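You operate a simulated robot arm through the tools that you are given. There is no shell and no other tool. Be economical: measure what you need, move in short steps, check, and stop when the job is done.

Carry out the task below with a simulated robot arm. There is one attempt and no reset: what you move stays moved.

TASK
Put the stack of the ticket's lot on the blue board and file the ticket in the drawer.
Fine: the ticket is the one beside the blue board; the stack lies along the board; shut the drawer, then click the orange counter once.

The check looks at the end state, three seconds after you hand in, the way a careful person would. Anything else that was tipped, shoved, dropped, spilled or broken makes it a failure.

THE ROBOT
A 7-joint arm with a two-finger gripper on a trunk, on a base that drives. Base frame: it is fixed to the floor where the robot stands at the start and does not move with it; the origin is under the middle of the robot, x ahead of it, y to its left, z up. Lengths are in m, angles in degrees, forces in N, time in s.
With the tool pointing down near the work surface it reaches from about 0.3 to 0.74 m from the robot's upright axis, wherever it stands. Its first joint turns from -166.0 to 166.0 degrees. Places, roughly: button of the orange counter [0.4, 1.3, 0.9]; drawer of the packing table [0.4, 1.1, 0.7]; inside of the drawer of the packing table [0.5, 1.1, 0.6]. Payload 2.94 kg.
The tool frame sits at the grasp point between the pads (the TCP): z along the fingers, y along the line on which they close. The tips reach 0.03 m beyond it. Largest opening 0.138 m; the body of the gripper starts 0.109 m behind the TCP.
Orientation is that of the tool frame in the base frame, as [roll, pitch, yaw] about the fixed x, y, z axes, in that order (R = Rz(yaw) Ry(pitch) Rx(roll)). With the fingers straight down and closing along the base's y, the tool's x points along the base's -x, its y along +y and its z along -z.

THE INTERFACE
- The arm moves only by the tool step_arm. Its argument "increments" is a list of rows, each a list of 3 entries, a list of its own where there are three numbers: the shift along the tool's x, y, z in m, then the turn, a rotation vector about the tool's x, y, z in degrees, then the gripper command, from -1 (shut) to 1 (fully open), values between in proportion. In form: [[[dx, dy, dz], [wx, wy, wz], gripper], ...]. A call has 1 to 20 rows; each row shifts and turns the commanded pose from where the row before left it, along the tool's axes as they then stand. A row lasts 0.2 s, in which the tool goes at most 0.05 m and 8.6 degrees; a call with a longer step from one row to the next is refused whole, and so is a gripper value outside its range. Where a pose cannot be reached the arm comes as near as it can. A force on the tool above 40 N (or 10 N above the force at the start of the call, whichever is more), or a blocked arm, ends the call early, and 0.2 s more pass. Each finger halts on what it meets, pressing with about 34 N; the grip force reading is that of the motor and also rises with nothing between the fingers. The clock runs only during rows and for 0.2 s after the last one: add rows that do not move to give the fingers time. The reply holds the time, the measured pose of the TCP, the force on the tool along the base axes, the opening and the grip force, in the units named above and with some noise, with the torque about the TCP (base axes, N m) and any sound that the robot's microphone picked up, and new pictures: "show" is both (left out), scene, wrist or none.
- Cameras (640 x 400 px; columns grow to the right, rows downward): "scene" is now at [-0.0264, 0.1814, 1.5127]; the picture's right is [0.61, -0.79, 0.00], its down [-0.64, -0.50, -0.59] and it looks along [0.46, 0.36, -0.81] (base axes); focal length 275 px, centre (320, 200). "wrist" rides on the gripper at [0.071, 0.019, -0.146] in the tool frame; the picture's right is [-0.26, 0.97, 0.00], its down [-0.85, -0.23, -0.48] and it looks along [-0.46, -0.12, 0.88] (tool axes); focal length 280 px, centre (320, 200).
- move_column(by): slides the trunk up (or, below 0, down) by that many m; the arm and the scene camera ride with it, the base frame stays. It gives what a move gives, with no picture.
- roll_base(legs): drives the robot by 1 to 6 legs, each [ahead, left, turn to the left] in m, m and degrees, along the robot's own axes; the way and the turn of a leg run together, so that a leg with both is an arc; at most 1.5 m and 180 degrees a leg. The arm and the cameras ride along, it lands a little off, and it stops where it bumps. It gives what a move gives, and a new picture of the scene camera.
- head_to(pan, tilt): turns the head with the scene camera to pan (to the left, within 86 degrees either way) and tilt (down, from -29 to 69), counted from straight ahead of the robot. It gives what a move gives, and a new picture of the scene camera.
- pixel_to_xyz(camera, pixels): for up to 12 pixels [column, row] of the newest picture of that camera ("zoom" is the newest enlarged one), the place [x, y, z] in the base frame of the surface seen there, good to about 0.003 m, but the place of the scene camera against the robot may be out by one fixed shift of up to 0.012 m in any direction. The clock stands still meanwhile.
- zoom(camera, box): a new picture of the part [left, top, right, bottom] of that camera's present view, enlarged. The clock stands still meanwhile.
- sign_off(): hands the job in; it is judged then, once.

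Keep the steps short. Do not move on a guess: measure, check each grasp and each placing, and mend mistakes. In all there are 80 turns and 260 pictures (those below and enlarged ones count). Leave the gripper open and the arm clear of the work at the hand-in unless told otherwise, and finish with a single line.

The tools are called after "Emit:" as a command line: name --argument value ..., lists and objects as JSON in quotes. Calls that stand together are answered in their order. step_arm: Moves the arm, as the interface text tells. Its arguments: {"type":"object","properties":{"increments":{"type":"array"},"show":{"type":"string","enum":["both","scene","wrist","none"]}},"required":["increments"]} The other tools are called the same way: move_column (by) slides the trunk up or down; roll_base (legs) drives the base; head_to (pan, tilt) turns the head that bears the scene camera; pixel_to_xyz (camera, pixels) gives the place of the surface under pixels of a picture; zoom (camera, box) takes an enlarged picture of a part of a camera's view; sign_off () hands the job in.

At the start:

```text
t: 0.0
ee_pos: [0.2222, 0.3995, 1.1038]
tcp_rot: [-180.0, 0.0, 180.0]
contact_force: [-0.7, -0.1, -0.1]
torque: [-0.02, 0.01, 0.02]
gripper_width: 0.1377
grasp_force: 0.1
trunk travel left (down, up): [-0.375, 0.079]
robot x, y, heading: [0.0006, -0.0021, -0.1]
head pan, tilt: [37.9, 54.0]
```

scene: 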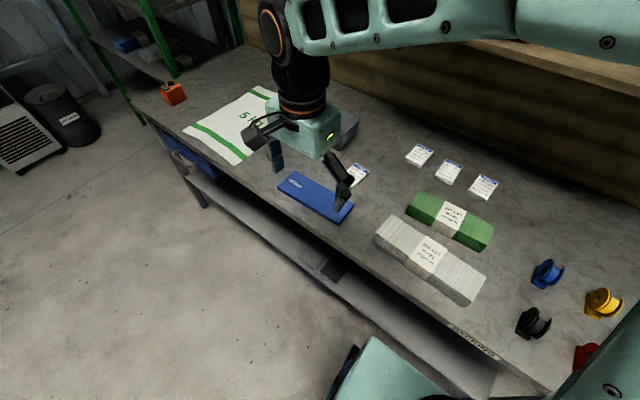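
wrist: 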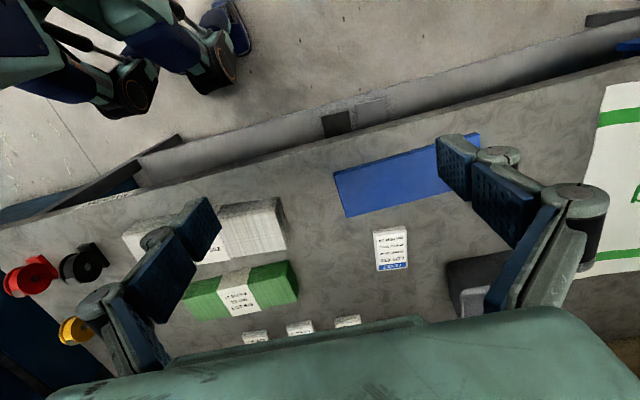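

I see a ticket beside the blue board, two stacks (green, white) with bands, and three other tickets. I'll zoom in to read the texts.

Emit:
zoom --camera "wrist" --box '[340, 210, 440, 280]'

Emit:
zoom --camera "scene" --box '[370, 180, 500, 310]'

Emit:
zoom --camera "scene" --box '[390, 130, 510, 205]'

Emit:
zoom --camera "scene" --box '[140, 60, 380, 230]'

```text
5.71 times, centred on (390, 245) of wrist
```

zoom: 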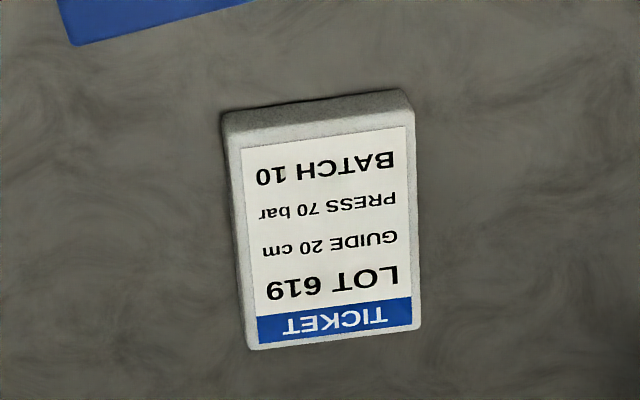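

```text
3.08 times, centred on (435, 245) of scene
```

zoom: 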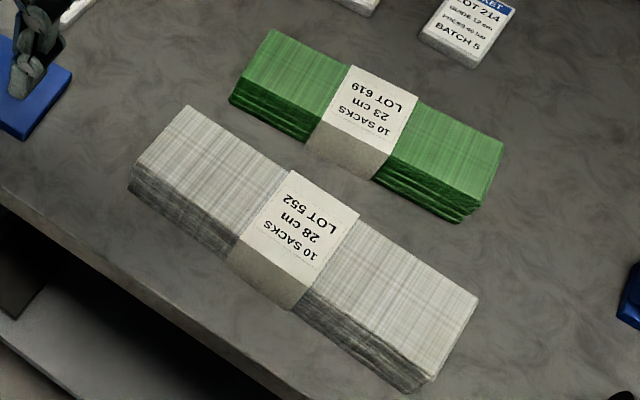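

```text
5.33 times, centred on (450, 168) of scene
```

zoom: 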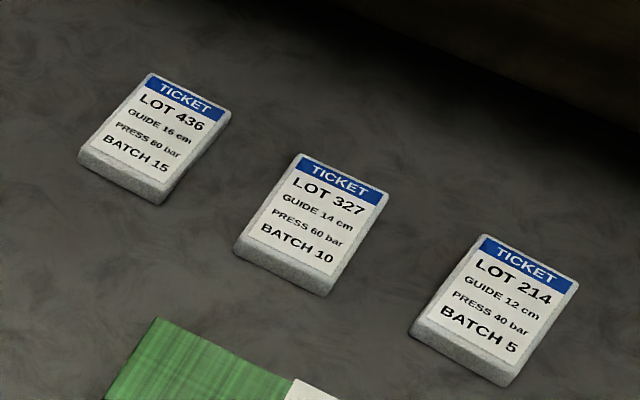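

```text
2.35 times, centred on (260, 145) of scene
```

zoom: 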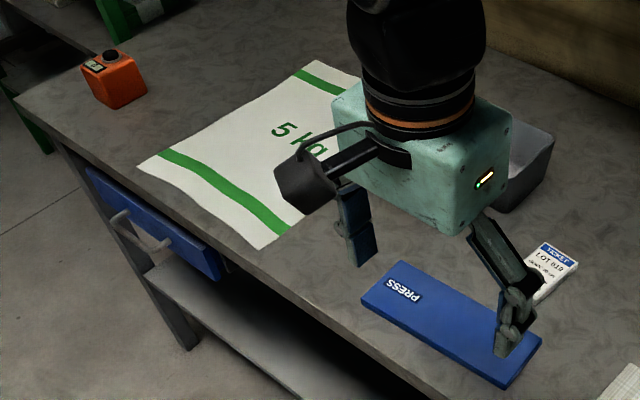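

The ticket is LOT 619, which is the green stack (LOT 619, 10 sacks). I'll measure the board, ticket, stacks, drawer and counter in both cameras to find any shift.

Emit:
pixel_to_xyz --camera "wrist" --pixels '[[334, 175], [346, 216], [480, 184], [375, 231], [406, 228], [379, 270], [407, 268], [300, 303], [289, 262], [240, 294], [230, 270], [390, 250]]'

Emit:
pixel_to_xyz --camera "scene" --pixels '[[293, 173], [278, 188], [353, 206], [340, 221], [357, 172], [422, 193], [408, 212], [493, 231], [482, 247], [376, 235], [394, 217], [486, 278]]'

Emit:
pixel_to_xyz --camera "scene" --pixels '[[180, 87], [175, 90], [187, 151], [205, 160], [190, 130], [220, 165], [232, 172], [165, 133], [172, 97], [450, 215], [465, 292], [430, 255]]'

Emit:
zoom --camera "scene" --box '[140, 70, 260, 210]'

```text
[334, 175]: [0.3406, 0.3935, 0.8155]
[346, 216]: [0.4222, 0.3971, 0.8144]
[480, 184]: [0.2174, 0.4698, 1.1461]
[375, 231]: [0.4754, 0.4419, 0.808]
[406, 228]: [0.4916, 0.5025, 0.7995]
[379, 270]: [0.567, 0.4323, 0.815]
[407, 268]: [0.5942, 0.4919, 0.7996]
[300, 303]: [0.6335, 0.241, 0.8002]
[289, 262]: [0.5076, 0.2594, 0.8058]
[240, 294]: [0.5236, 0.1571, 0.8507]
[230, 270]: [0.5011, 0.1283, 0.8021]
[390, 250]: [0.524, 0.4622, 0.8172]
```

```text
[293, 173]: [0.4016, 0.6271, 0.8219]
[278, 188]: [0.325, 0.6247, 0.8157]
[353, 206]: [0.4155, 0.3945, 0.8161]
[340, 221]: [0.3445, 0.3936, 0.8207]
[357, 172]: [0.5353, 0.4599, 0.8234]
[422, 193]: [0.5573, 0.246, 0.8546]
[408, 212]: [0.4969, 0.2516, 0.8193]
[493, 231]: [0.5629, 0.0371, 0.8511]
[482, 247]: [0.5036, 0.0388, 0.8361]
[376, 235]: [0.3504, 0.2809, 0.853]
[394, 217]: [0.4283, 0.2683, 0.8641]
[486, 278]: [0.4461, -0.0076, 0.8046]
```

```text
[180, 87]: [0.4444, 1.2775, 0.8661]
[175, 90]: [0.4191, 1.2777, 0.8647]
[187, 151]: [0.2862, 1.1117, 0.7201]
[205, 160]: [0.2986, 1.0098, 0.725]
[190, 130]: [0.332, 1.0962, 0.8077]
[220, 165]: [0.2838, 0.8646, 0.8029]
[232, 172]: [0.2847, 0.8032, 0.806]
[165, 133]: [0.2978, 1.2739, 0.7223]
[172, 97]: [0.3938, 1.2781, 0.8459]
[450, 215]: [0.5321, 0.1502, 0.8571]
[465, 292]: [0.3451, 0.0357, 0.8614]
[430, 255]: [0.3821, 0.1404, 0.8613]
```

```text
2.86 times, centred on (200, 140) of scene
```

zoom: 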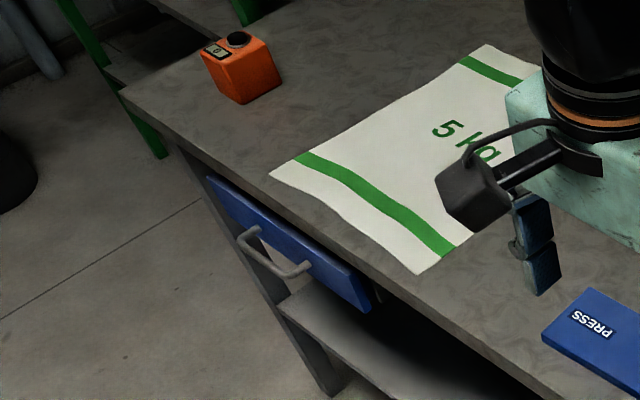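

Board centre is about (0.372, 0.510), running along y with about 4° tilt. The green stack centre is about (0.530, 0.143), 0.06 wide, with its top at about 0.855. I'll move high above the green stack and turn the fingers to close along x.

Emit:
step_arm --increments '[[[-0.0342, -0.0285, 0], [0, 0, 0], 1], [[-0.0342, -0.0285, 0], [0, 0, 0], 1], [[-0.0342, -0.0285, 0], [0, 0, 0], 1], [[-0.0342, -0.0285, 0], [0, 0, 0], 1], [[-0.0342, -0.0285, 0], [0, 0, 0], 1], [[-0.0342, -0.0285, 0], [0, 0, 0], 1], [[-0.0342, -0.0285, 0], [0, 0, 0], 1], [[-0.0342, -0.0285, 0], [0, 0, 0], 1], [[-0.0342, -0.0285, 0], [0, 0, 0], 1], [[0, 0, 0], [0, 0, 8.04], 1], [[0, 0, 0], [0, 0, 8.04], 1], [[0, 0, 0], [0, 0, 8.04], 1], [[0, 0, 0], [0, 0, 8.04], 1], [[0, 0, 0], [0, 0, 8.04], 1], [[0, 0, 0], [0, 0, 8.04], 1], [[0, 0, 0], [0, 0, 8.04], 1], [[0, 0, 0], [0, 0, 8.04], 1], [[0, 0, 0], [0, 0, 8.04], 1], [[0, 0, 0], [0, 0, 8.04], 1], [[0, 0, 0], [0, 0, 8.04], 1]]'

```text
t: 4.2
ee_pos: [0.5296, 0.1452, 1.104]
tcp_rot: [179.9, 0.0, 91.5]
contact_force: [0.5, 0.0, -0.2]
torque: [0.01, -0.01, -0.01]
gripper_width: 0.138
grasp_force: 0.1
trunk travel left (down, up): [-0.375, 0.079]
robot x, y, heading: [-0.0035, -0.0004, -0.1]
head pan, tilt: [37.9, 54.0]
```

scene: 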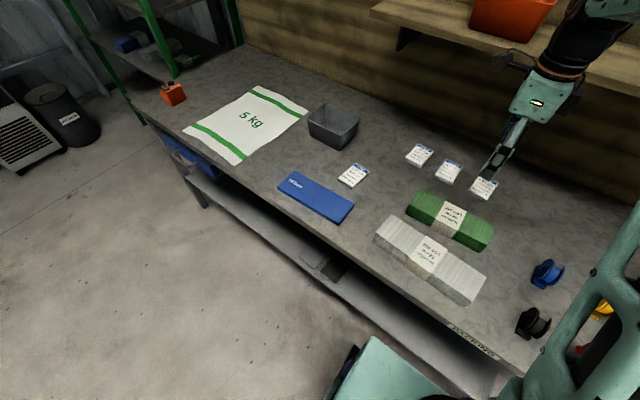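
wrist: 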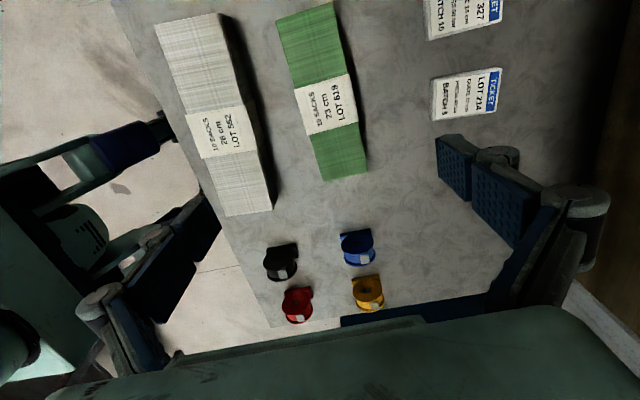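

Now I'll measure the green stack, its band and the white stack from this closer wrist view.

Emit:
pixel_to_xyz --camera "wrist" --pixels '[[280, 23], [330, 6], [326, 176], [364, 165], [302, 102], [345, 90], [312, 132], [353, 122], [237, 90], [250, 150], [280, 150], [420, 150]]'

Emit:
pixel_to_xyz --camera "scene" --pixels '[[452, 212], [422, 196], [410, 210], [490, 230], [480, 243], [420, 153], [448, 170], [484, 186], [353, 174], [315, 197], [295, 176], [340, 217]]'

Emit:
zoom --camera "wrist" --box '[230, 0, 430, 200]'

```text
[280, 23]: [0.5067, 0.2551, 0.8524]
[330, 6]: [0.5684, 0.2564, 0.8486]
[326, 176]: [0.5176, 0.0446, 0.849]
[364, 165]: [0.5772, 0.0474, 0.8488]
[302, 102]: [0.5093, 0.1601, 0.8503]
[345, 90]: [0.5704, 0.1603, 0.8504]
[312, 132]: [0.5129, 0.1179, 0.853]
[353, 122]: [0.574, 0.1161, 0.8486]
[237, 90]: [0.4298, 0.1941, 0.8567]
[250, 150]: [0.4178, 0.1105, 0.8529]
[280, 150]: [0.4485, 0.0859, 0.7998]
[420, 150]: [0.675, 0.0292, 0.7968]
```

```text
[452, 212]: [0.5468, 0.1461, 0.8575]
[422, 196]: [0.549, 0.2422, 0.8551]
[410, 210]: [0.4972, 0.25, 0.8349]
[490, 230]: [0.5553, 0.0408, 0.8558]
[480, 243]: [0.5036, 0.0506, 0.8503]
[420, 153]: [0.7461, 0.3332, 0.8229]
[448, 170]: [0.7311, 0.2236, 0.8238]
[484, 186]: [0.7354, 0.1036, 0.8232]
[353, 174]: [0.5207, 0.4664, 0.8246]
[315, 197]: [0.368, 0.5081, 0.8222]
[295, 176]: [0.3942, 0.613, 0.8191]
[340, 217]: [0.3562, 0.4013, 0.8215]
```

```text
2.00 times, centred on (330, 100) of wrist
```

zoom: 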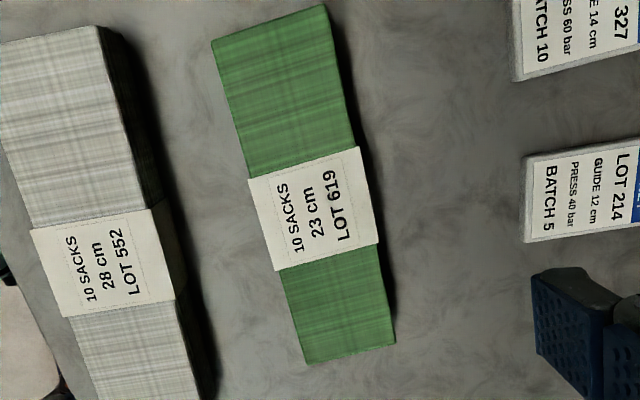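

The wrist view gives the stack centre as (0.542, 0.149), top 0.850, axis tilt 2.7°. The scene camera reads about 9 mm low in x and 6 mm high in z. I'll correct the alignment, narrow the opening to about 0.093 and come down to 0.90.

Emit:
step_arm --increments '[[[0.003, 0.012, 0], [0, 0, -1.2], 0.35], [[0, 0, 0.04], [0, 0, 0], 0.35], [[0, 0, 0.04], [0, 0, 0], 0.35], [[0, 0, 0.04], [0, 0, 0], 0.35], [[0, 0, 0.04], [0, 0, 0], 0.35], [[0, 0, 0.034], [0, 0, 0], 0.35], [[0, 0, 0], [0, 0, 0], 0.35]]'

```text
t: 5.8
ee_pos: [0.5399, 0.1487, 0.9101]
tcp_rot: [180.0, 0.0, 92.9]
contact_force: [0.6, 0.5, 0.1]
torque: [0.0, 0.02, -0.02]
gripper_width: 0.0932
grasp_force: 0.2
trunk travel left (down, up): [-0.375, 0.079]
robot x, y, heading: [0.003, 0.0024, -0.1]
head pan, tilt: [37.9, 54.0]
```

scene: 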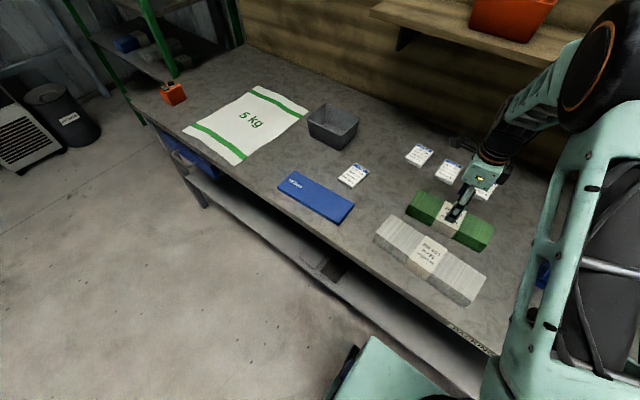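
wrist: 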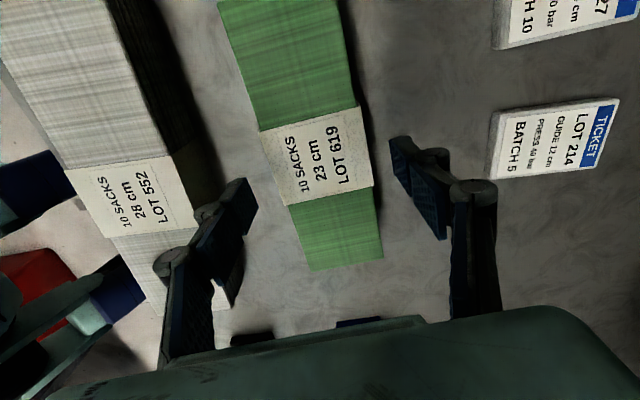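

The fingers straddle the stack. One more wrist measurement of the band edges and the white stack before I descend.

Emit:
pixel_to_xyz --camera "wrist" --pixels '[[266, 133], [357, 110], [290, 202], [370, 186], [310, 268], [380, 256], [188, 170], [195, 215], [240, 130], [460, 140]]'

```text
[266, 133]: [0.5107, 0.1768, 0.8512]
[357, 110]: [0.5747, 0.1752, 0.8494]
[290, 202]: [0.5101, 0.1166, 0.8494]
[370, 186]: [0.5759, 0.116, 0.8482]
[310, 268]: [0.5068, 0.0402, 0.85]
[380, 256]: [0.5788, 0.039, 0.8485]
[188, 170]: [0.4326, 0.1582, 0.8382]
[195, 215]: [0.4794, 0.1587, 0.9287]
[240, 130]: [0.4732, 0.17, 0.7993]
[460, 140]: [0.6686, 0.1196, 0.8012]
```

The band centre is (0.543, 0.146). I'll descend to 0.836 (tips 6 mm above the table) and close.

Emit:
step_arm --increments '[[[-0.002, 0.003, 0.03], [0, 0, 0], 0.35], [[0, 0, 0.03], [0, 0, 0], 0.35], [[0, 0, 0.014], [0, 0, 0], 0.35], [[0, 0, 0], [0, 0, 0], 0.35], [[0, 0, 0], [0, 0, 0], -1], [[0, 0, 0], [0, 0, 0], -1], [[0, 0, 0], [0, 0, 0], -1], [[0, 0, 0], [0, 0, 0], -1]]' --show "wrist"

```text
t: 7.6
ee_pos: [0.5436, 0.1441, 0.8354]
tcp_rot: [179.9, 0.0, 92.8]
contact_force: [-2.3, 1.0, 1.9]
torque: [-0.08, 0.26, -0.03]
gripper_width: 0.0746
grasp_force: 34.3
trunk travel left (down, up): [-0.375, 0.079]
robot x, y, heading: [-0.0031, -0.0029, -0.2]
head pan, tilt: [37.9, 54.0]
```

wrist: 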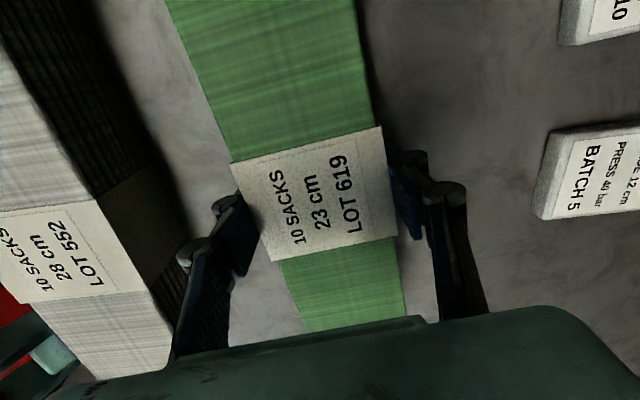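

Gripped at 0.075 with 34 N. I'll lift and look.

Emit:
step_arm --increments '[[[0, 0, -0.01], [0, 0, 0], -1], [[0, 0, -0.02], [0, 0, 0], -1], [[0, 0, -0.03], [0, 0, 0], -1], [[0, 0, -0.04], [0, 0, 0], -1], [[0, 0, -0.04], [0, 0, 0], -1], [[0, 0, 0], [0, 0, 0], -1]]'

```text
t: 9.0
ee_pos: [0.5468, 0.1462, 0.9756]
tcp_rot: [-179.9, -0.1, 92.8]
contact_force: [0.2, 1.1, -3.7]
torque: [-0.04, -0.01, 0.01]
gripper_width: 0.0743
grasp_force: 33.8
trunk travel left (down, up): [-0.375, 0.079]
robot x, y, heading: [0.0016, 0.0002, -0.2]
head pan, tilt: [37.9, 54.0]
```

scene: 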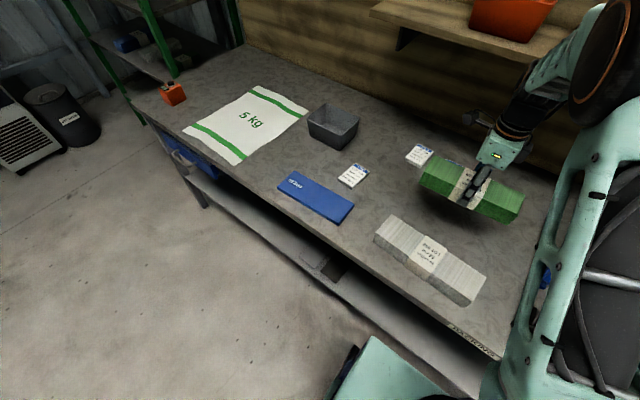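
wrist: 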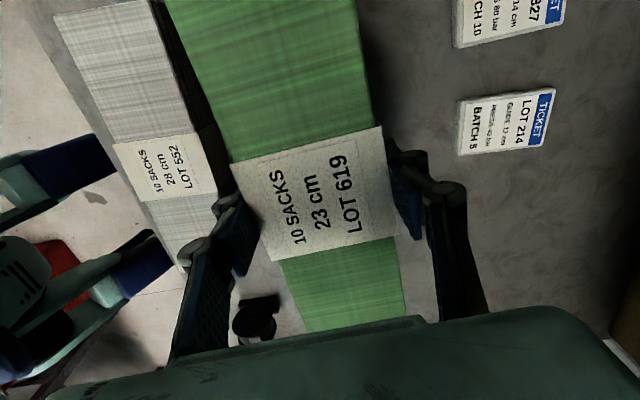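

The stack is held level at about 4 N. I'll carry it to beside the board (to its far side, high up) so the wrist camera can measure the board accurately.

Emit:
step_arm --increments '[[[0.02, -0.0043, -0.03], [0, 0, 0], -1], [[0.0375, -0.0043, -0.02], [0, 0, 0], -1], [[0.0375, -0.0043, 0], [0, 0, 0], -1], [[0.0375, -0.0043, 0], [0, 0, 0], -1], [[0.0375, -0.0043, 0], [0, 0, 0], -1], [[0.0375, -0.0043, 0], [0, 0, 0], -1], [[0.0375, -0.0043, 0], [0, 0, 0], -1], [[0.0375, -0.0043, 0], [0, 0, 0], -1], [[0.0375, -0.0043, 0], [0, 0, 0], -1], [[0.0175, 0, 0], [0, 0, 0], -1], [[0, 0, 0], [0, 0, 0], -1]]'

```text
t: 11.4
ee_pos: [0.49, 0.4812, 1.0264]
tcp_rot: [-180.0, 0.0, 92.8]
contact_force: [0.7, -0.8, -3.5]
torque: [-0.01, 0.0, 0.01]
gripper_width: 0.0745
grasp_force: 33.9
trunk travel left (down, up): [-0.375, 0.079]
robot x, y, heading: [0.0011, 0.0004, -0.1]
head pan, tilt: [37.9, 54.0]
```

scene: 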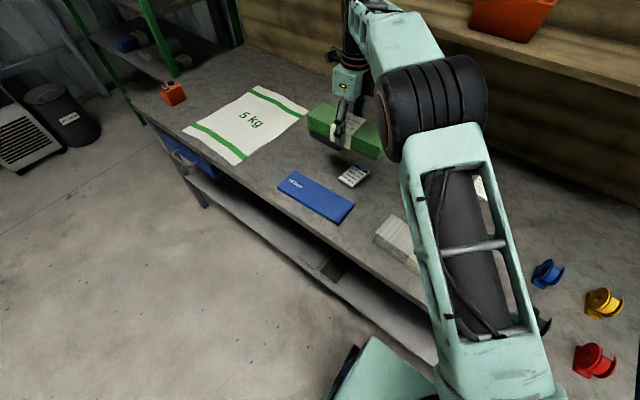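
wrist: 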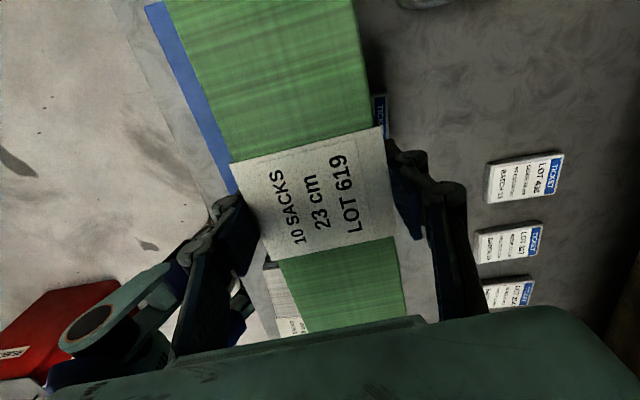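

Part of the board's near edge is visible at the left, from (150,5) to (230,190). I'll measure that edge, and compare the three far tickets with the scene view for its fixed shift.

Emit:
pixel_to_xyz --camera "wrist" --pixels '[[150, 8], [166, 40], [175, 60], [200, 115], [215, 148], [230, 184], [160, 4], [520, 178], [508, 244], [510, 293], [100, 30], [250, 260]]'

Emit:
zoom --camera "scene" --box '[260, 150, 380, 240]'

Emit:
zoom --camera "wrist" --box '[120, 0, 260, 200]'

```text
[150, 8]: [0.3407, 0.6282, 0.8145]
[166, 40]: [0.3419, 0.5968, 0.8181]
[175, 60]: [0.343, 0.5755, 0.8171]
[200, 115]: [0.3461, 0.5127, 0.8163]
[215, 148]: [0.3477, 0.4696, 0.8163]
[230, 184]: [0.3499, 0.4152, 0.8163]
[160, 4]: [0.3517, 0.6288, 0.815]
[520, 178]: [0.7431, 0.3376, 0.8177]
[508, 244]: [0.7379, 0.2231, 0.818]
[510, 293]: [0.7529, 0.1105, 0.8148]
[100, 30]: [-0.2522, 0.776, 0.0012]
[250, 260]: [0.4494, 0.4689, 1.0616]
```

```text
4.44 times, centred on (320, 195) of scene
```

zoom: 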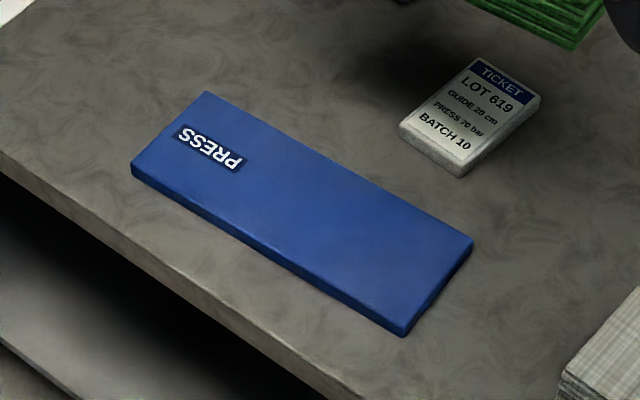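

```text
2.00 times, centred on (190, 100) of wrist
```

zoom: 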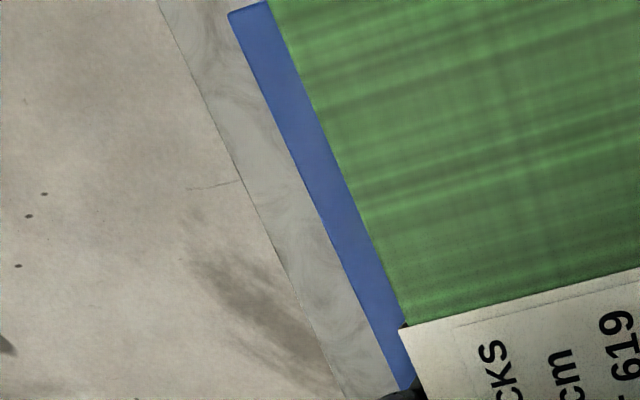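

The near edge runs from x=0.341 at y=0.628 to x=0.350 at y=0.415 (2.5° tilt). I'll get the board's size from an enlarged scene view.

Emit:
zoom --camera "scene" --box '[260, 150, 380, 240]'

Emit:
pixel_to_xyz --camera "zoom" --pixels '[[206, 95], [134, 163], [470, 240], [406, 325], [170, 129], [438, 283], [270, 243], [335, 166], [303, 205], [460, 60], [540, 95], [405, 124]]'

Emit:
pixel_to_xyz --camera "wrist" --pixels '[[236, 163], [382, 128], [266, 258], [393, 234], [246, 195], [388, 180], [195, 40], [362, 40], [308, 325], [404, 315]]'

```text
4.44 times, centred on (320, 195) of scene
```

zoom: 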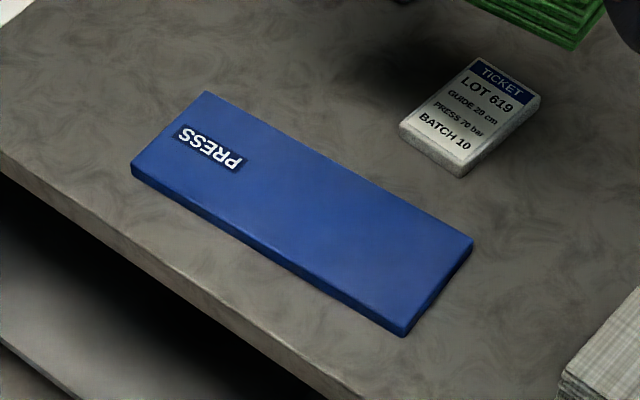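

```text
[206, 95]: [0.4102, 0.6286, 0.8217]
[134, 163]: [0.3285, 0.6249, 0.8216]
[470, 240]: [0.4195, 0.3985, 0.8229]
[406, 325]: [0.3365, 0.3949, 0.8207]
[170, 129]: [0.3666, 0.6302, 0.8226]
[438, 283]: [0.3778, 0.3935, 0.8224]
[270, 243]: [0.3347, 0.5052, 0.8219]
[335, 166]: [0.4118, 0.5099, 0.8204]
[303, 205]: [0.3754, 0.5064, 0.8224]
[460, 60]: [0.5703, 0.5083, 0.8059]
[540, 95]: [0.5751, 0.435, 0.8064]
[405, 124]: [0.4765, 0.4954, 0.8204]
```

```text
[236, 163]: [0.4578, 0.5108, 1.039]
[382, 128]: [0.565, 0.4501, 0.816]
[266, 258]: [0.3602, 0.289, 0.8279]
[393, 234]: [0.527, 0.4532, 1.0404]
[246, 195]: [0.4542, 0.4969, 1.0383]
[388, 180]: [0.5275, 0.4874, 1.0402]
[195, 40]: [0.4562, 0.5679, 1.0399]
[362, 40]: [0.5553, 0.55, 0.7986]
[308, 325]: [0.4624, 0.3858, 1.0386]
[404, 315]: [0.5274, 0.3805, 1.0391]
```

In the wrist frame the board centre is about (0.385, 0.513), size 0.233 × 0.082, top 0.8165, tilt 2.6°, which matches the tool at 2.8°. The stack centre is about 6 mm on the +y side of the TCP. I'll move over the board and come down to 0.90.

Emit:
step_arm --increments '[[[0.0104, -0.0345, 0], [0, 0, 0], -1], [[0.0104, -0.0345, 0], [0, 0, 0], -1], [[0.0104, -0.0345, 0], [0, 0, 0], -1], [[0, 0, 0.04], [0, 0, 0], -1], [[0, 0, 0.04], [0, 0, 0], -1], [[0, 0, 0.04], [0, 0, 0], -1], [[0, 0, 0.006], [0, 0, 0], -1], [[0, 0, 0], [0, 0, 0], -1]]'

Emit:
zoom --camera "scene" --box '[260, 130, 400, 240]'

```text
t: 13.2
ee_pos: [0.3837, 0.5062, 0.9007]
tcp_rot: [180.0, 0.0, 92.8]
contact_force: [0.4, -0.9, -3.4]
torque: [0.01, 0.0, -0.02]
gripper_width: 0.0745
grasp_force: 34.0
trunk travel left (down, up): [-0.375, 0.079]
robot x, y, heading: [0.001, -0.0013, -0.5]
head pan, tilt: [37.9, 54.0]
```

scene: 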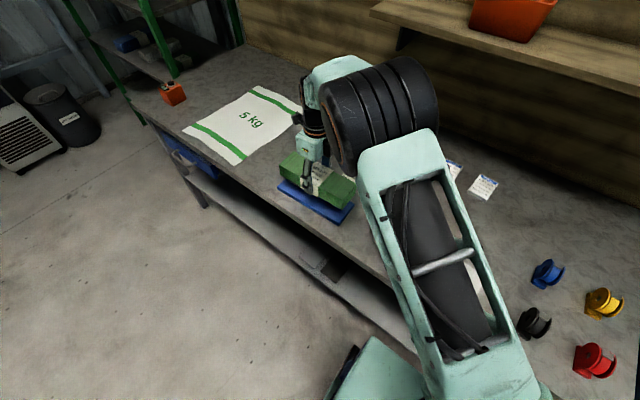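
wrist: 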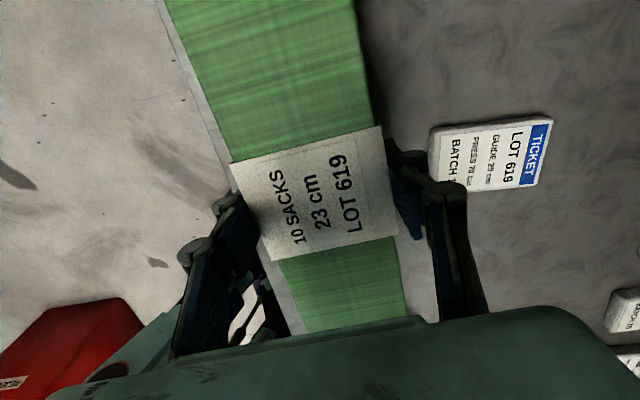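

```text
3.64 times, centred on (330, 185) of scene
```

zoom: 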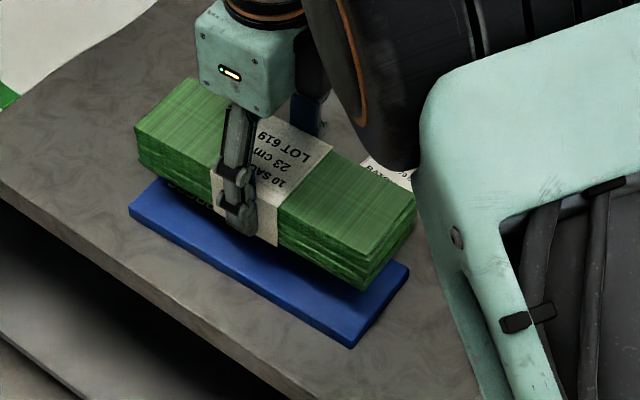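

It's aligned by eye. I'll check the stack's top corners against the board in the same scene frame.

Emit:
pixel_to_xyz --camera "zoom" --pixels '[[192, 82], [138, 129], [412, 190], [364, 258], [165, 105], [390, 224], [132, 209], [354, 340], [404, 268], [240, 275]]'

```text
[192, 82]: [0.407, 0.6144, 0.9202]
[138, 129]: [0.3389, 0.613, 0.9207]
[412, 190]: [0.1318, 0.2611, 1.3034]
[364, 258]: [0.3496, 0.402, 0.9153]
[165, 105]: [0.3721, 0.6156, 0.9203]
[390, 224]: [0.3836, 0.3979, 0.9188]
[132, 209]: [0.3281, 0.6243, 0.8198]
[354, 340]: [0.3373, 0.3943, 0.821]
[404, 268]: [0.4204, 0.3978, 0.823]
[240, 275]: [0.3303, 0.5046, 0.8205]
```

The stack sits about 4 mm too far in x and 5 mm short in y. I'll correct that, then lower toward 0.853, slowing at the end.

Emit:
step_arm --increments '[[[0.005, -0.0037, 0], [0, 0, 0], -1], [[0, 0, 0.02], [0, 0, 0], -1], [[0, 0, 0.015], [0, 0, 0], -1], [[0, 0, 0.006], [0, 0, 0], -1], [[0, 0, 0.003], [0, 0, 0], -1], [[0, 0, 0.002], [0, 0, 0], -1], [[0, 0, 0], [0, 0, 0], -1]]'

Emit:
zoom --camera "scene" --box '[260, 130, 400, 240]'

```text
t: 14.8
ee_pos: [0.3809, 0.5124, 0.8527]
tcp_rot: [180.0, 0.0, 92.8]
contact_force: [-0.9, -0.1, -3.7]
torque: [0.05, 0.01, 0.0]
gripper_width: 0.0744
grasp_force: 34.0
trunk travel left (down, up): [-0.375, 0.079]
robot x, y, heading: [0.0025, -0.0012, -0.2]
head pan, tilt: [37.9, 54.0]
```

scene: 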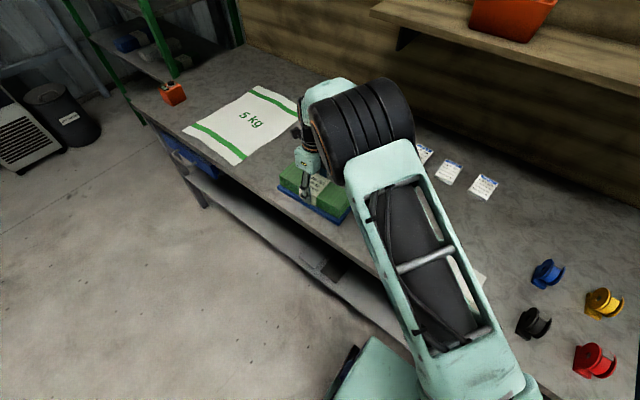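
wrist: 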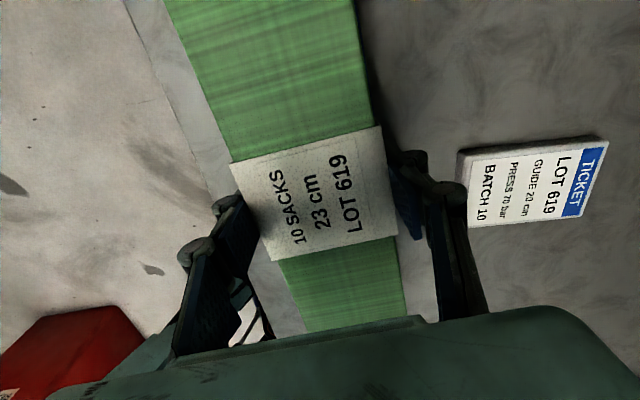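

```text
3.64 times, centred on (330, 185) of scene
```

zoom: 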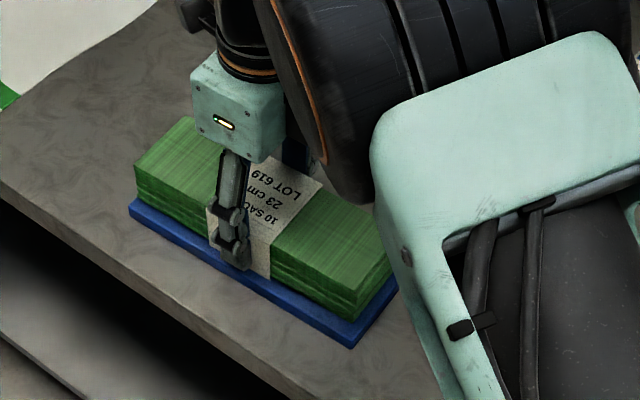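

No contact yet (still −3.7 N). Creeping down 1 mm at a time.

Emit:
step_arm --increments '[[[0, 0, 0.001], [0, 0, 0], -1], [[0, 0, 0.001], [0, 0, 0], -1], [[0, 0, 0], [0, 0, 0], -1]]' --show "none"

```text
t: 15.6
ee_pos: [0.38, 0.5121, 0.8522]
tcp_rot: [180.0, 0.1, 92.7]
contact_force: [-0.5, -1.1, 1.2]
torque: [-0.21, 0.21, -0.1]
gripper_width: 0.0745
grasp_force: 33.9
trunk travel left (down, up): [-0.375, 0.079]
robot x, y, heading: [-0.0016, -0.0006, -0.1]
head pan, tilt: [37.9, 54.0]
```

Contact: the force has gone from −3.7 to +1.2 N. I'll open gently to about 0.093, wait, then rise.

Emit:
step_arm --increments '[[[0, 0, 0], [0, 0, 0], 0.2], [[0, 0, 0], [0, 0, 0], 0.35], [[0, 0, 0], [0, 0, 0], 0.35], [[0, 0, -0.02], [0, 0, 0], 0.35], [[0, 0, -0.04], [0, 0, 0], 0.35], [[0, 0, -0.045], [0, 0, 0], 0.35], [[0, 0, -0.045], [0, 0, 0], 0.35], [[0, 0, 0], [0, 0, 0], 0.35]]'

Emit:
zoom --camera "scene" --box '[260, 130, 400, 240]'

```text
t: 17.4
ee_pos: [0.3806, 0.5101, 1.0039]
tcp_rot: [180.0, 0.0, 92.7]
contact_force: [0.0, 0.1, 0.2]
torque: [0.03, -0.04, -0.01]
gripper_width: 0.0931
grasp_force: 0.0
trunk travel left (down, up): [-0.375, 0.079]
robot x, y, heading: [-0.0025, -0.003, -0.1]
head pan, tilt: [37.9, 54.0]
```

scene: 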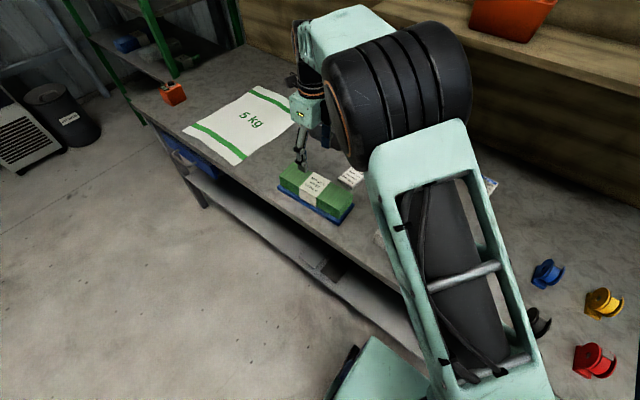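
wrist: 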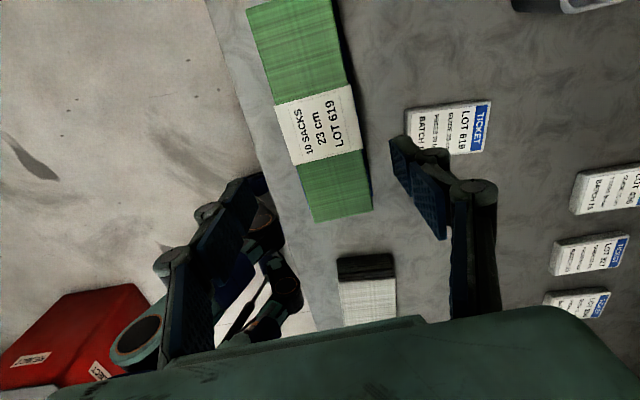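

```text
3.64 times, centred on (330, 185) of scene
```

zoom: 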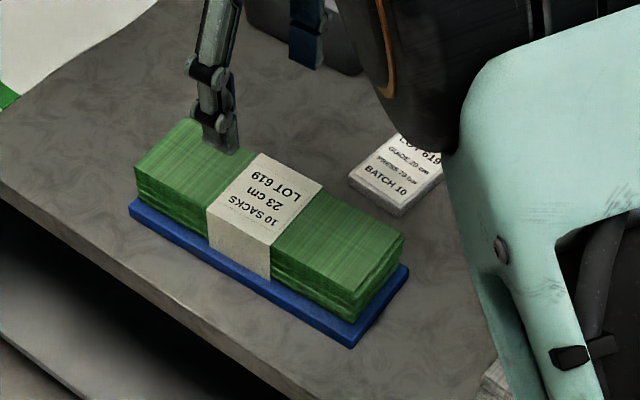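

The stack sits squarely on the board. Next the drawer: I'll drive 0.62 m left and slightly back, so that the ticket, handle and drawer interior are all in reach while the base stays out of the drawer's way. Then I'll point the head at the drawer.

Emit:
roll_base --legs '[[-0.05, 0, 0], [0, 0.62, 0]]'

Emit:
head_to --pan 50 --tilt 55

```text
t: 23.8
ee_pos: [0.3255, 1.1313, 1.0035]
tcp_rot: [179.9, 0.1, 93.1]
contact_force: [0.4, -0.4, -0.5]
torque: [0.02, -0.03, 0.0]
gripper_width: 0.0931
grasp_force: 0.0
trunk travel left (down, up): [-0.375, 0.079]
robot x, y, heading: [-0.0514, 0.6232, 0.5]
head pan, tilt: [37.9, 54.0]
```

scene: 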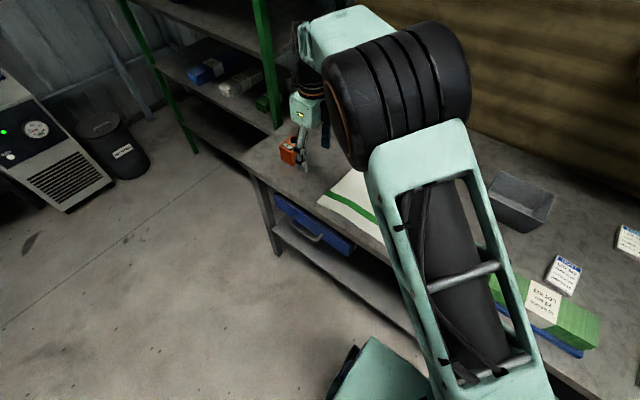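

```text
t: 24.6
ee_pos: [0.3271, 1.1315, 1.0041]
tcp_rot: [-179.9, 0.0, 93.0]
contact_force: [-0.5, -0.1, -0.2]
torque: [0.03, -0.02, -0.05]
gripper_width: 0.093
grasp_force: 0.1
trunk travel left (down, up): [-0.375, 0.079]
robot x, y, heading: [-0.0485, 0.6157, 0.2]
head pan, tilt: [50.0, 55.0]
```

scene: 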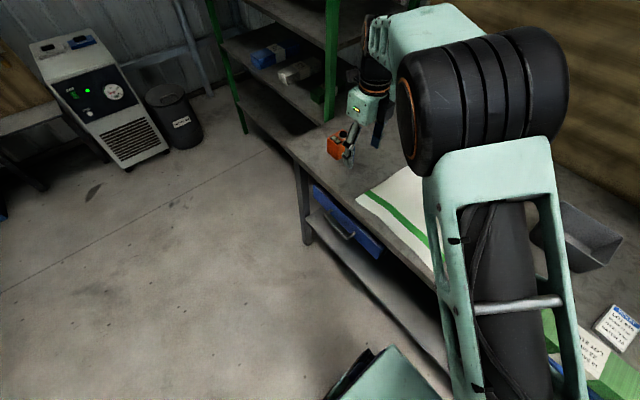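

Emit:
zoom --camera "scene" --box '[290, 130, 410, 280]'

Emit:
step_arm --increments '[[[0, 0, 0], [0, 0, 0], 0.35]]' --show "wrist"

Emit:
pixel_to_xyz --camera "zoom" --pixels '[[200, 255], [222, 275], [260, 290], [283, 272], [150, 160], [330, 330]]'

```text
2.67 times, centred on (350, 205) of scene
```

zoom: 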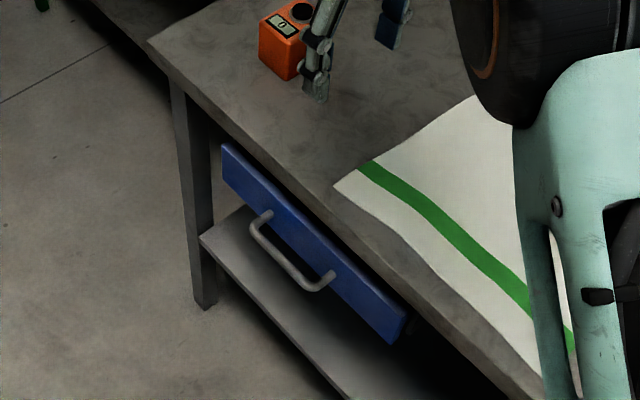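

```text
t: 25.0
ee_pos: [0.3264, 1.1317, 1.004]
tcp_rot: [179.9, 0.0, 93.0]
contact_force: [0.0, 0.0, 0.2]
torque: [-0.01, -0.03, -0.02]
gripper_width: 0.0931
grasp_force: 0.1
trunk travel left (down, up): [-0.375, 0.079]
robot x, y, heading: [-0.0504, 0.6234, 0.4]
head pan, tilt: [50.0, 55.0]
```

wrist: 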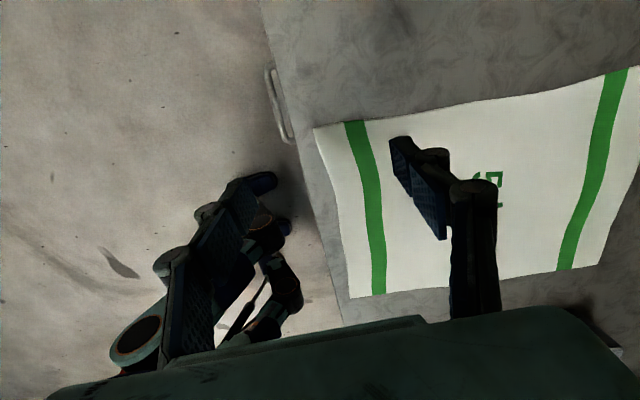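

```text
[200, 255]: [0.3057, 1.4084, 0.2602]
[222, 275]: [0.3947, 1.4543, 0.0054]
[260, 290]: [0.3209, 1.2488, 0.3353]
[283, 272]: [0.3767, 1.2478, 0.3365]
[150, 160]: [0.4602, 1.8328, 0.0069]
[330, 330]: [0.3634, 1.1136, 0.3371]
```

The drawer front and its U-handle are visible. I'll measure the handle bar in both views, and the drawer front and table edge.

Emit:
pixel_to_xyz --camera "zoom" --pixels '[[258, 240], [275, 261], [290, 277], [306, 288], [268, 214], [332, 274], [224, 147], [222, 175], [404, 318], [390, 340], [300, 235], [310, 200]]'

Emit:
pixel_to_xyz --camera "wrist" --pixels '[[268, 72], [273, 90], [278, 110], [284, 132], [290, 143], [275, 66], [272, 40], [300, 150], [320, 250], [360, 220], [360, 120], [295, 100]]'

Emit:
zoom --camera "wrist" --box '[240, 40, 340, 160]'

```text
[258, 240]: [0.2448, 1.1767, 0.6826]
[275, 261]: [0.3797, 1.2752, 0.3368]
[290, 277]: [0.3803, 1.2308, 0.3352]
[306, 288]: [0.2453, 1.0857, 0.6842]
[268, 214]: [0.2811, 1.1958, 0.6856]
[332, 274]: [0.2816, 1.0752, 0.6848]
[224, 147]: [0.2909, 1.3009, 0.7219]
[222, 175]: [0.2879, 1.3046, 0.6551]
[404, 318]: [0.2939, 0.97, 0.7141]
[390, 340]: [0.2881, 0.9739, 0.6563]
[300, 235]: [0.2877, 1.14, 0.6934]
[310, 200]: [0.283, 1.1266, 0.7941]
```

```text
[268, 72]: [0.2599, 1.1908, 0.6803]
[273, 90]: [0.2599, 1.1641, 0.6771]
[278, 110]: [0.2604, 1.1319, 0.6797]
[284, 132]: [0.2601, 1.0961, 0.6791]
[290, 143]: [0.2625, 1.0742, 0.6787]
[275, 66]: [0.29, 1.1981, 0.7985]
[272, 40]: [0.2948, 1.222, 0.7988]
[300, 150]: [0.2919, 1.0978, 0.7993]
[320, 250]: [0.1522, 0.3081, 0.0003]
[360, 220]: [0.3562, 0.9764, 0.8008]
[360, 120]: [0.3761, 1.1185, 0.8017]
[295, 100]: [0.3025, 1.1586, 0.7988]
```

```text
3.33 times, centred on (290, 100) of wrist
```

zoom: 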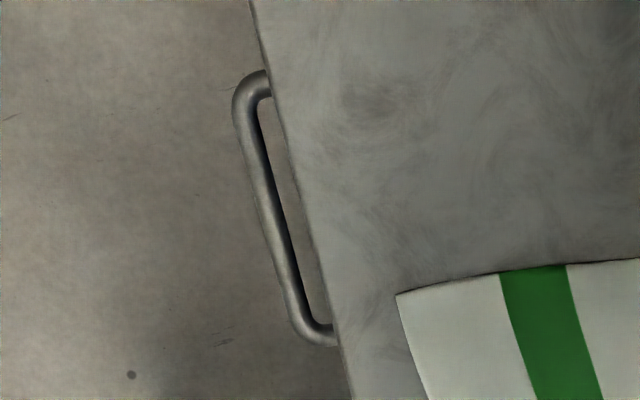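

The bar is centred at about (0.260, 1.133, 0.674), the drawer front is at x≈0.299, and the tabletop edge is at x≈0.292. Straight down, the gripper body would hit the tabletop. So I'll approach tilted 45° forward, with the fingers above/behind and below/in front of the bar. First I'll pull back and tilt.

Emit:
step_arm --increments '[[[0.002, -0.04, 0], [0, 0, 1.5], 0.35], [[0.002, -0.04, 0], [0, 0, 1.5], 0.35], [[0, -0.04, 0], [0, 0, 0], 0.35], [[0, -0.04, 0], [0, 0, 0], 0.35], [[0, -0.04, 0], [0, 0, 0], 0.35], [[0, 0, 0], [-7.5, 0, 0], 0.0], [[0, 0, 0], [-7.5, 0, 0], 0.0], [[0, 0, 0], [-7.5, 0, 0], 0.0], [[0, 0, 0], [-7.5, 0, 0], 0.0], [[0, 0, 0], [-7.5, 0, 0], -0.3], [[0, 0, 0], [-7.5, 0, 0], -0.3], [[0, 0, 0], [0, 0, 0], -0.3]]'

```text
t: 27.1
ee_pos: [0.2479, 1.0853, 1.0161]
tcp_rot: [150.0, -1.6, 75.2]
contact_force: [-0.9, -0.8, 1.1]
torque: [0.03, -0.04, 0.05]
gripper_width: 0.0481
grasp_force: 0.1
trunk travel left (down, up): [-0.375, 0.079]
robot x, y, heading: [-0.0523, 0.6226, 0.2]
head pan, tilt: [50.0, 55.0]
stopped in row 10: the arm was blocked; the commanded pose is now the measured one
```

scene: 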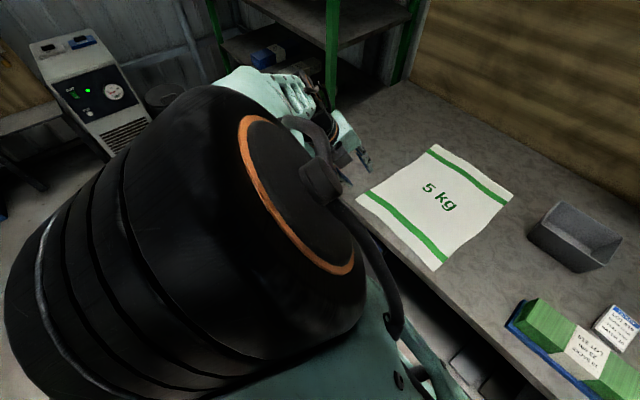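
wrist: 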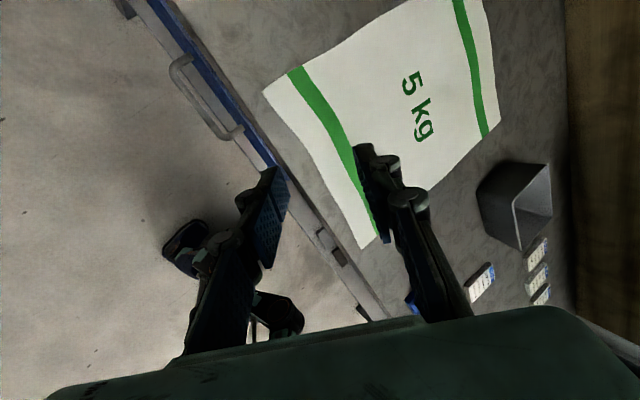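

The arm ran into its own limits, because tilting sideways from this stance is awkward. I'll undo the tilt, then drive back and left so the drawer is straight ahead of the robot.

Emit:
step_arm --increments '[[[0, 0, 0], [7.5, 0, 0], -0.3], [[0, 0, 0], [7.5, 0, 0], -0.3], [[0, 0, 0], [7.5, 0, 0], -0.3], [[0, 0, 0], [7.5, 0, 0], -0.3], [[0, 0, 0], [0, 0, 0], -0.3]]'

Emit:
roll_base --legs '[[-0.35, 0, 0], [0, 0.42, 0]]'

```text
t: 28.2
ee_pos: [0.2488, 1.0841, 1.0161]
tcp_rot: [-179.8, -1.7, 75.4]
contact_force: [0.6, 0.4, 0.6]
torque: [0.04, 0.02, -0.03]
gripper_width: 0.0483
grasp_force: 0.1
trunk travel left (down, up): [-0.375, 0.079]
robot x, y, heading: [-0.0518, 0.6209, 0.3]
head pan, tilt: [50.0, 55.0]
```

scene: 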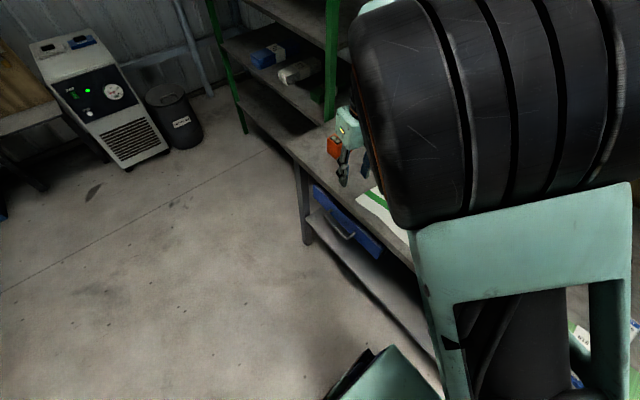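
wrist: 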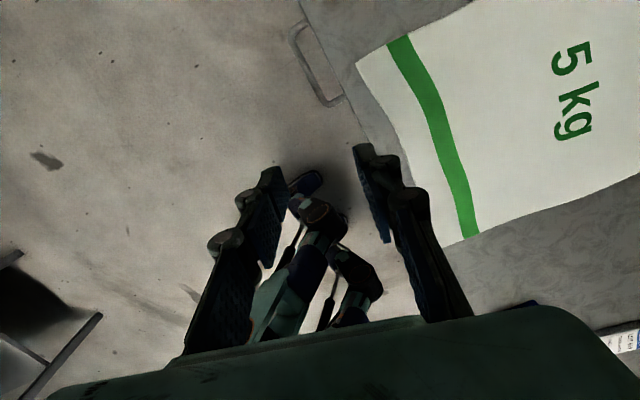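

```text
t: 34.3
ee_pos: [-0.0957, 1.5028, 1.0163]
tcp_rot: [-179.9, -1.6, 75.0]
contact_force: [-0.4, 0.4, -0.6]
torque: [-0.01, -0.01, -0.02]
gripper_width: 0.0482
grasp_force: 0.0
trunk travel left (down, up): [-0.375, 0.079]
robot x, y, heading: [-0.3984, 1.0363, -0.1]
head pan, tilt: [50.0, 55.0]
```

scene: 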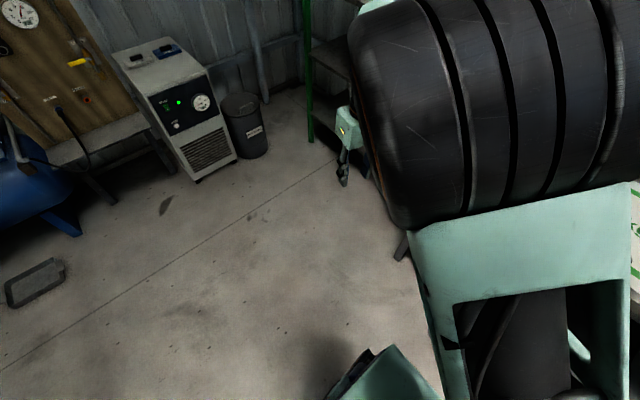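

Now I'll swing the arm to the front of the drawer at height, straighten the yaw to 90°, and face the head forward.

Emit:
step_arm --increments '[[[-0.0307, 0.0285, 0], [0, 0, 0], -0.3], [[-0.0307, 0.0285, 0], [0, 0, 0], -0.3], [[-0.0307, 0.0285, 0], [0, 0, 0], -0.3], [[-0.0307, 0.0285, 0], [0, 0, 0], -0.3], [[-0.0307, 0.0285, 0], [0, 0, 0], -0.3], [[-0.0307, 0.0285, 0], [0, 0, 0], -0.3], [[-0.0307, 0.0285, 0], [0, 0, 0], -0.3], [[-0.0307, 0.0285, 0], [0, 0, 0], -0.3], [[-0.0307, 0.0285, 0], [0, 0, 0], -0.3], [[-0.0307, 0.0285, 0], [0, 0, 0], -0.3], [[0, 0, 0.03], [0, 0, -7.5], -0.3], [[0, 0, 0.03], [0, 0, -7.5], -0.3], [[0, 0, 0], [0, 0, 0], -0.3]]' --show "none"

Emit:
head_to --pan 10 --tilt 50

```text
t: 37.1
ee_pos: [0.1001, 1.1327, 0.9467]
tcp_rot: [179.6, -1.5, 90.1]
contact_force: [-1.0, -0.2, -0.1]
torque: [-0.02, 0.01, -0.02]
gripper_width: 0.0485
grasp_force: 0.2
trunk travel left (down, up): [-0.375, 0.079]
robot x, y, heading: [-0.4022, 1.0364, -0.2]
head pan, tilt: [50.0, 55.0]
```

```text
t: 38.2
ee_pos: [0.0997, 1.1311, 0.9465]
tcp_rot: [179.6, -1.6, 89.9]
contact_force: [-0.5, -0.6, -0.3]
torque: [-0.05, 0.01, 0.04]
gripper_width: 0.0481
grasp_force: 0.0
trunk travel left (down, up): [-0.375, 0.079]
robot x, y, heading: [-0.3989, 1.0366, -0.1]
head pan, tilt: [10.0, 50.0]
```

scene: 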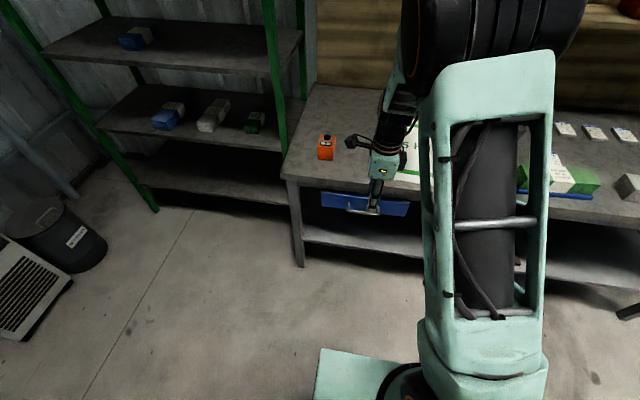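

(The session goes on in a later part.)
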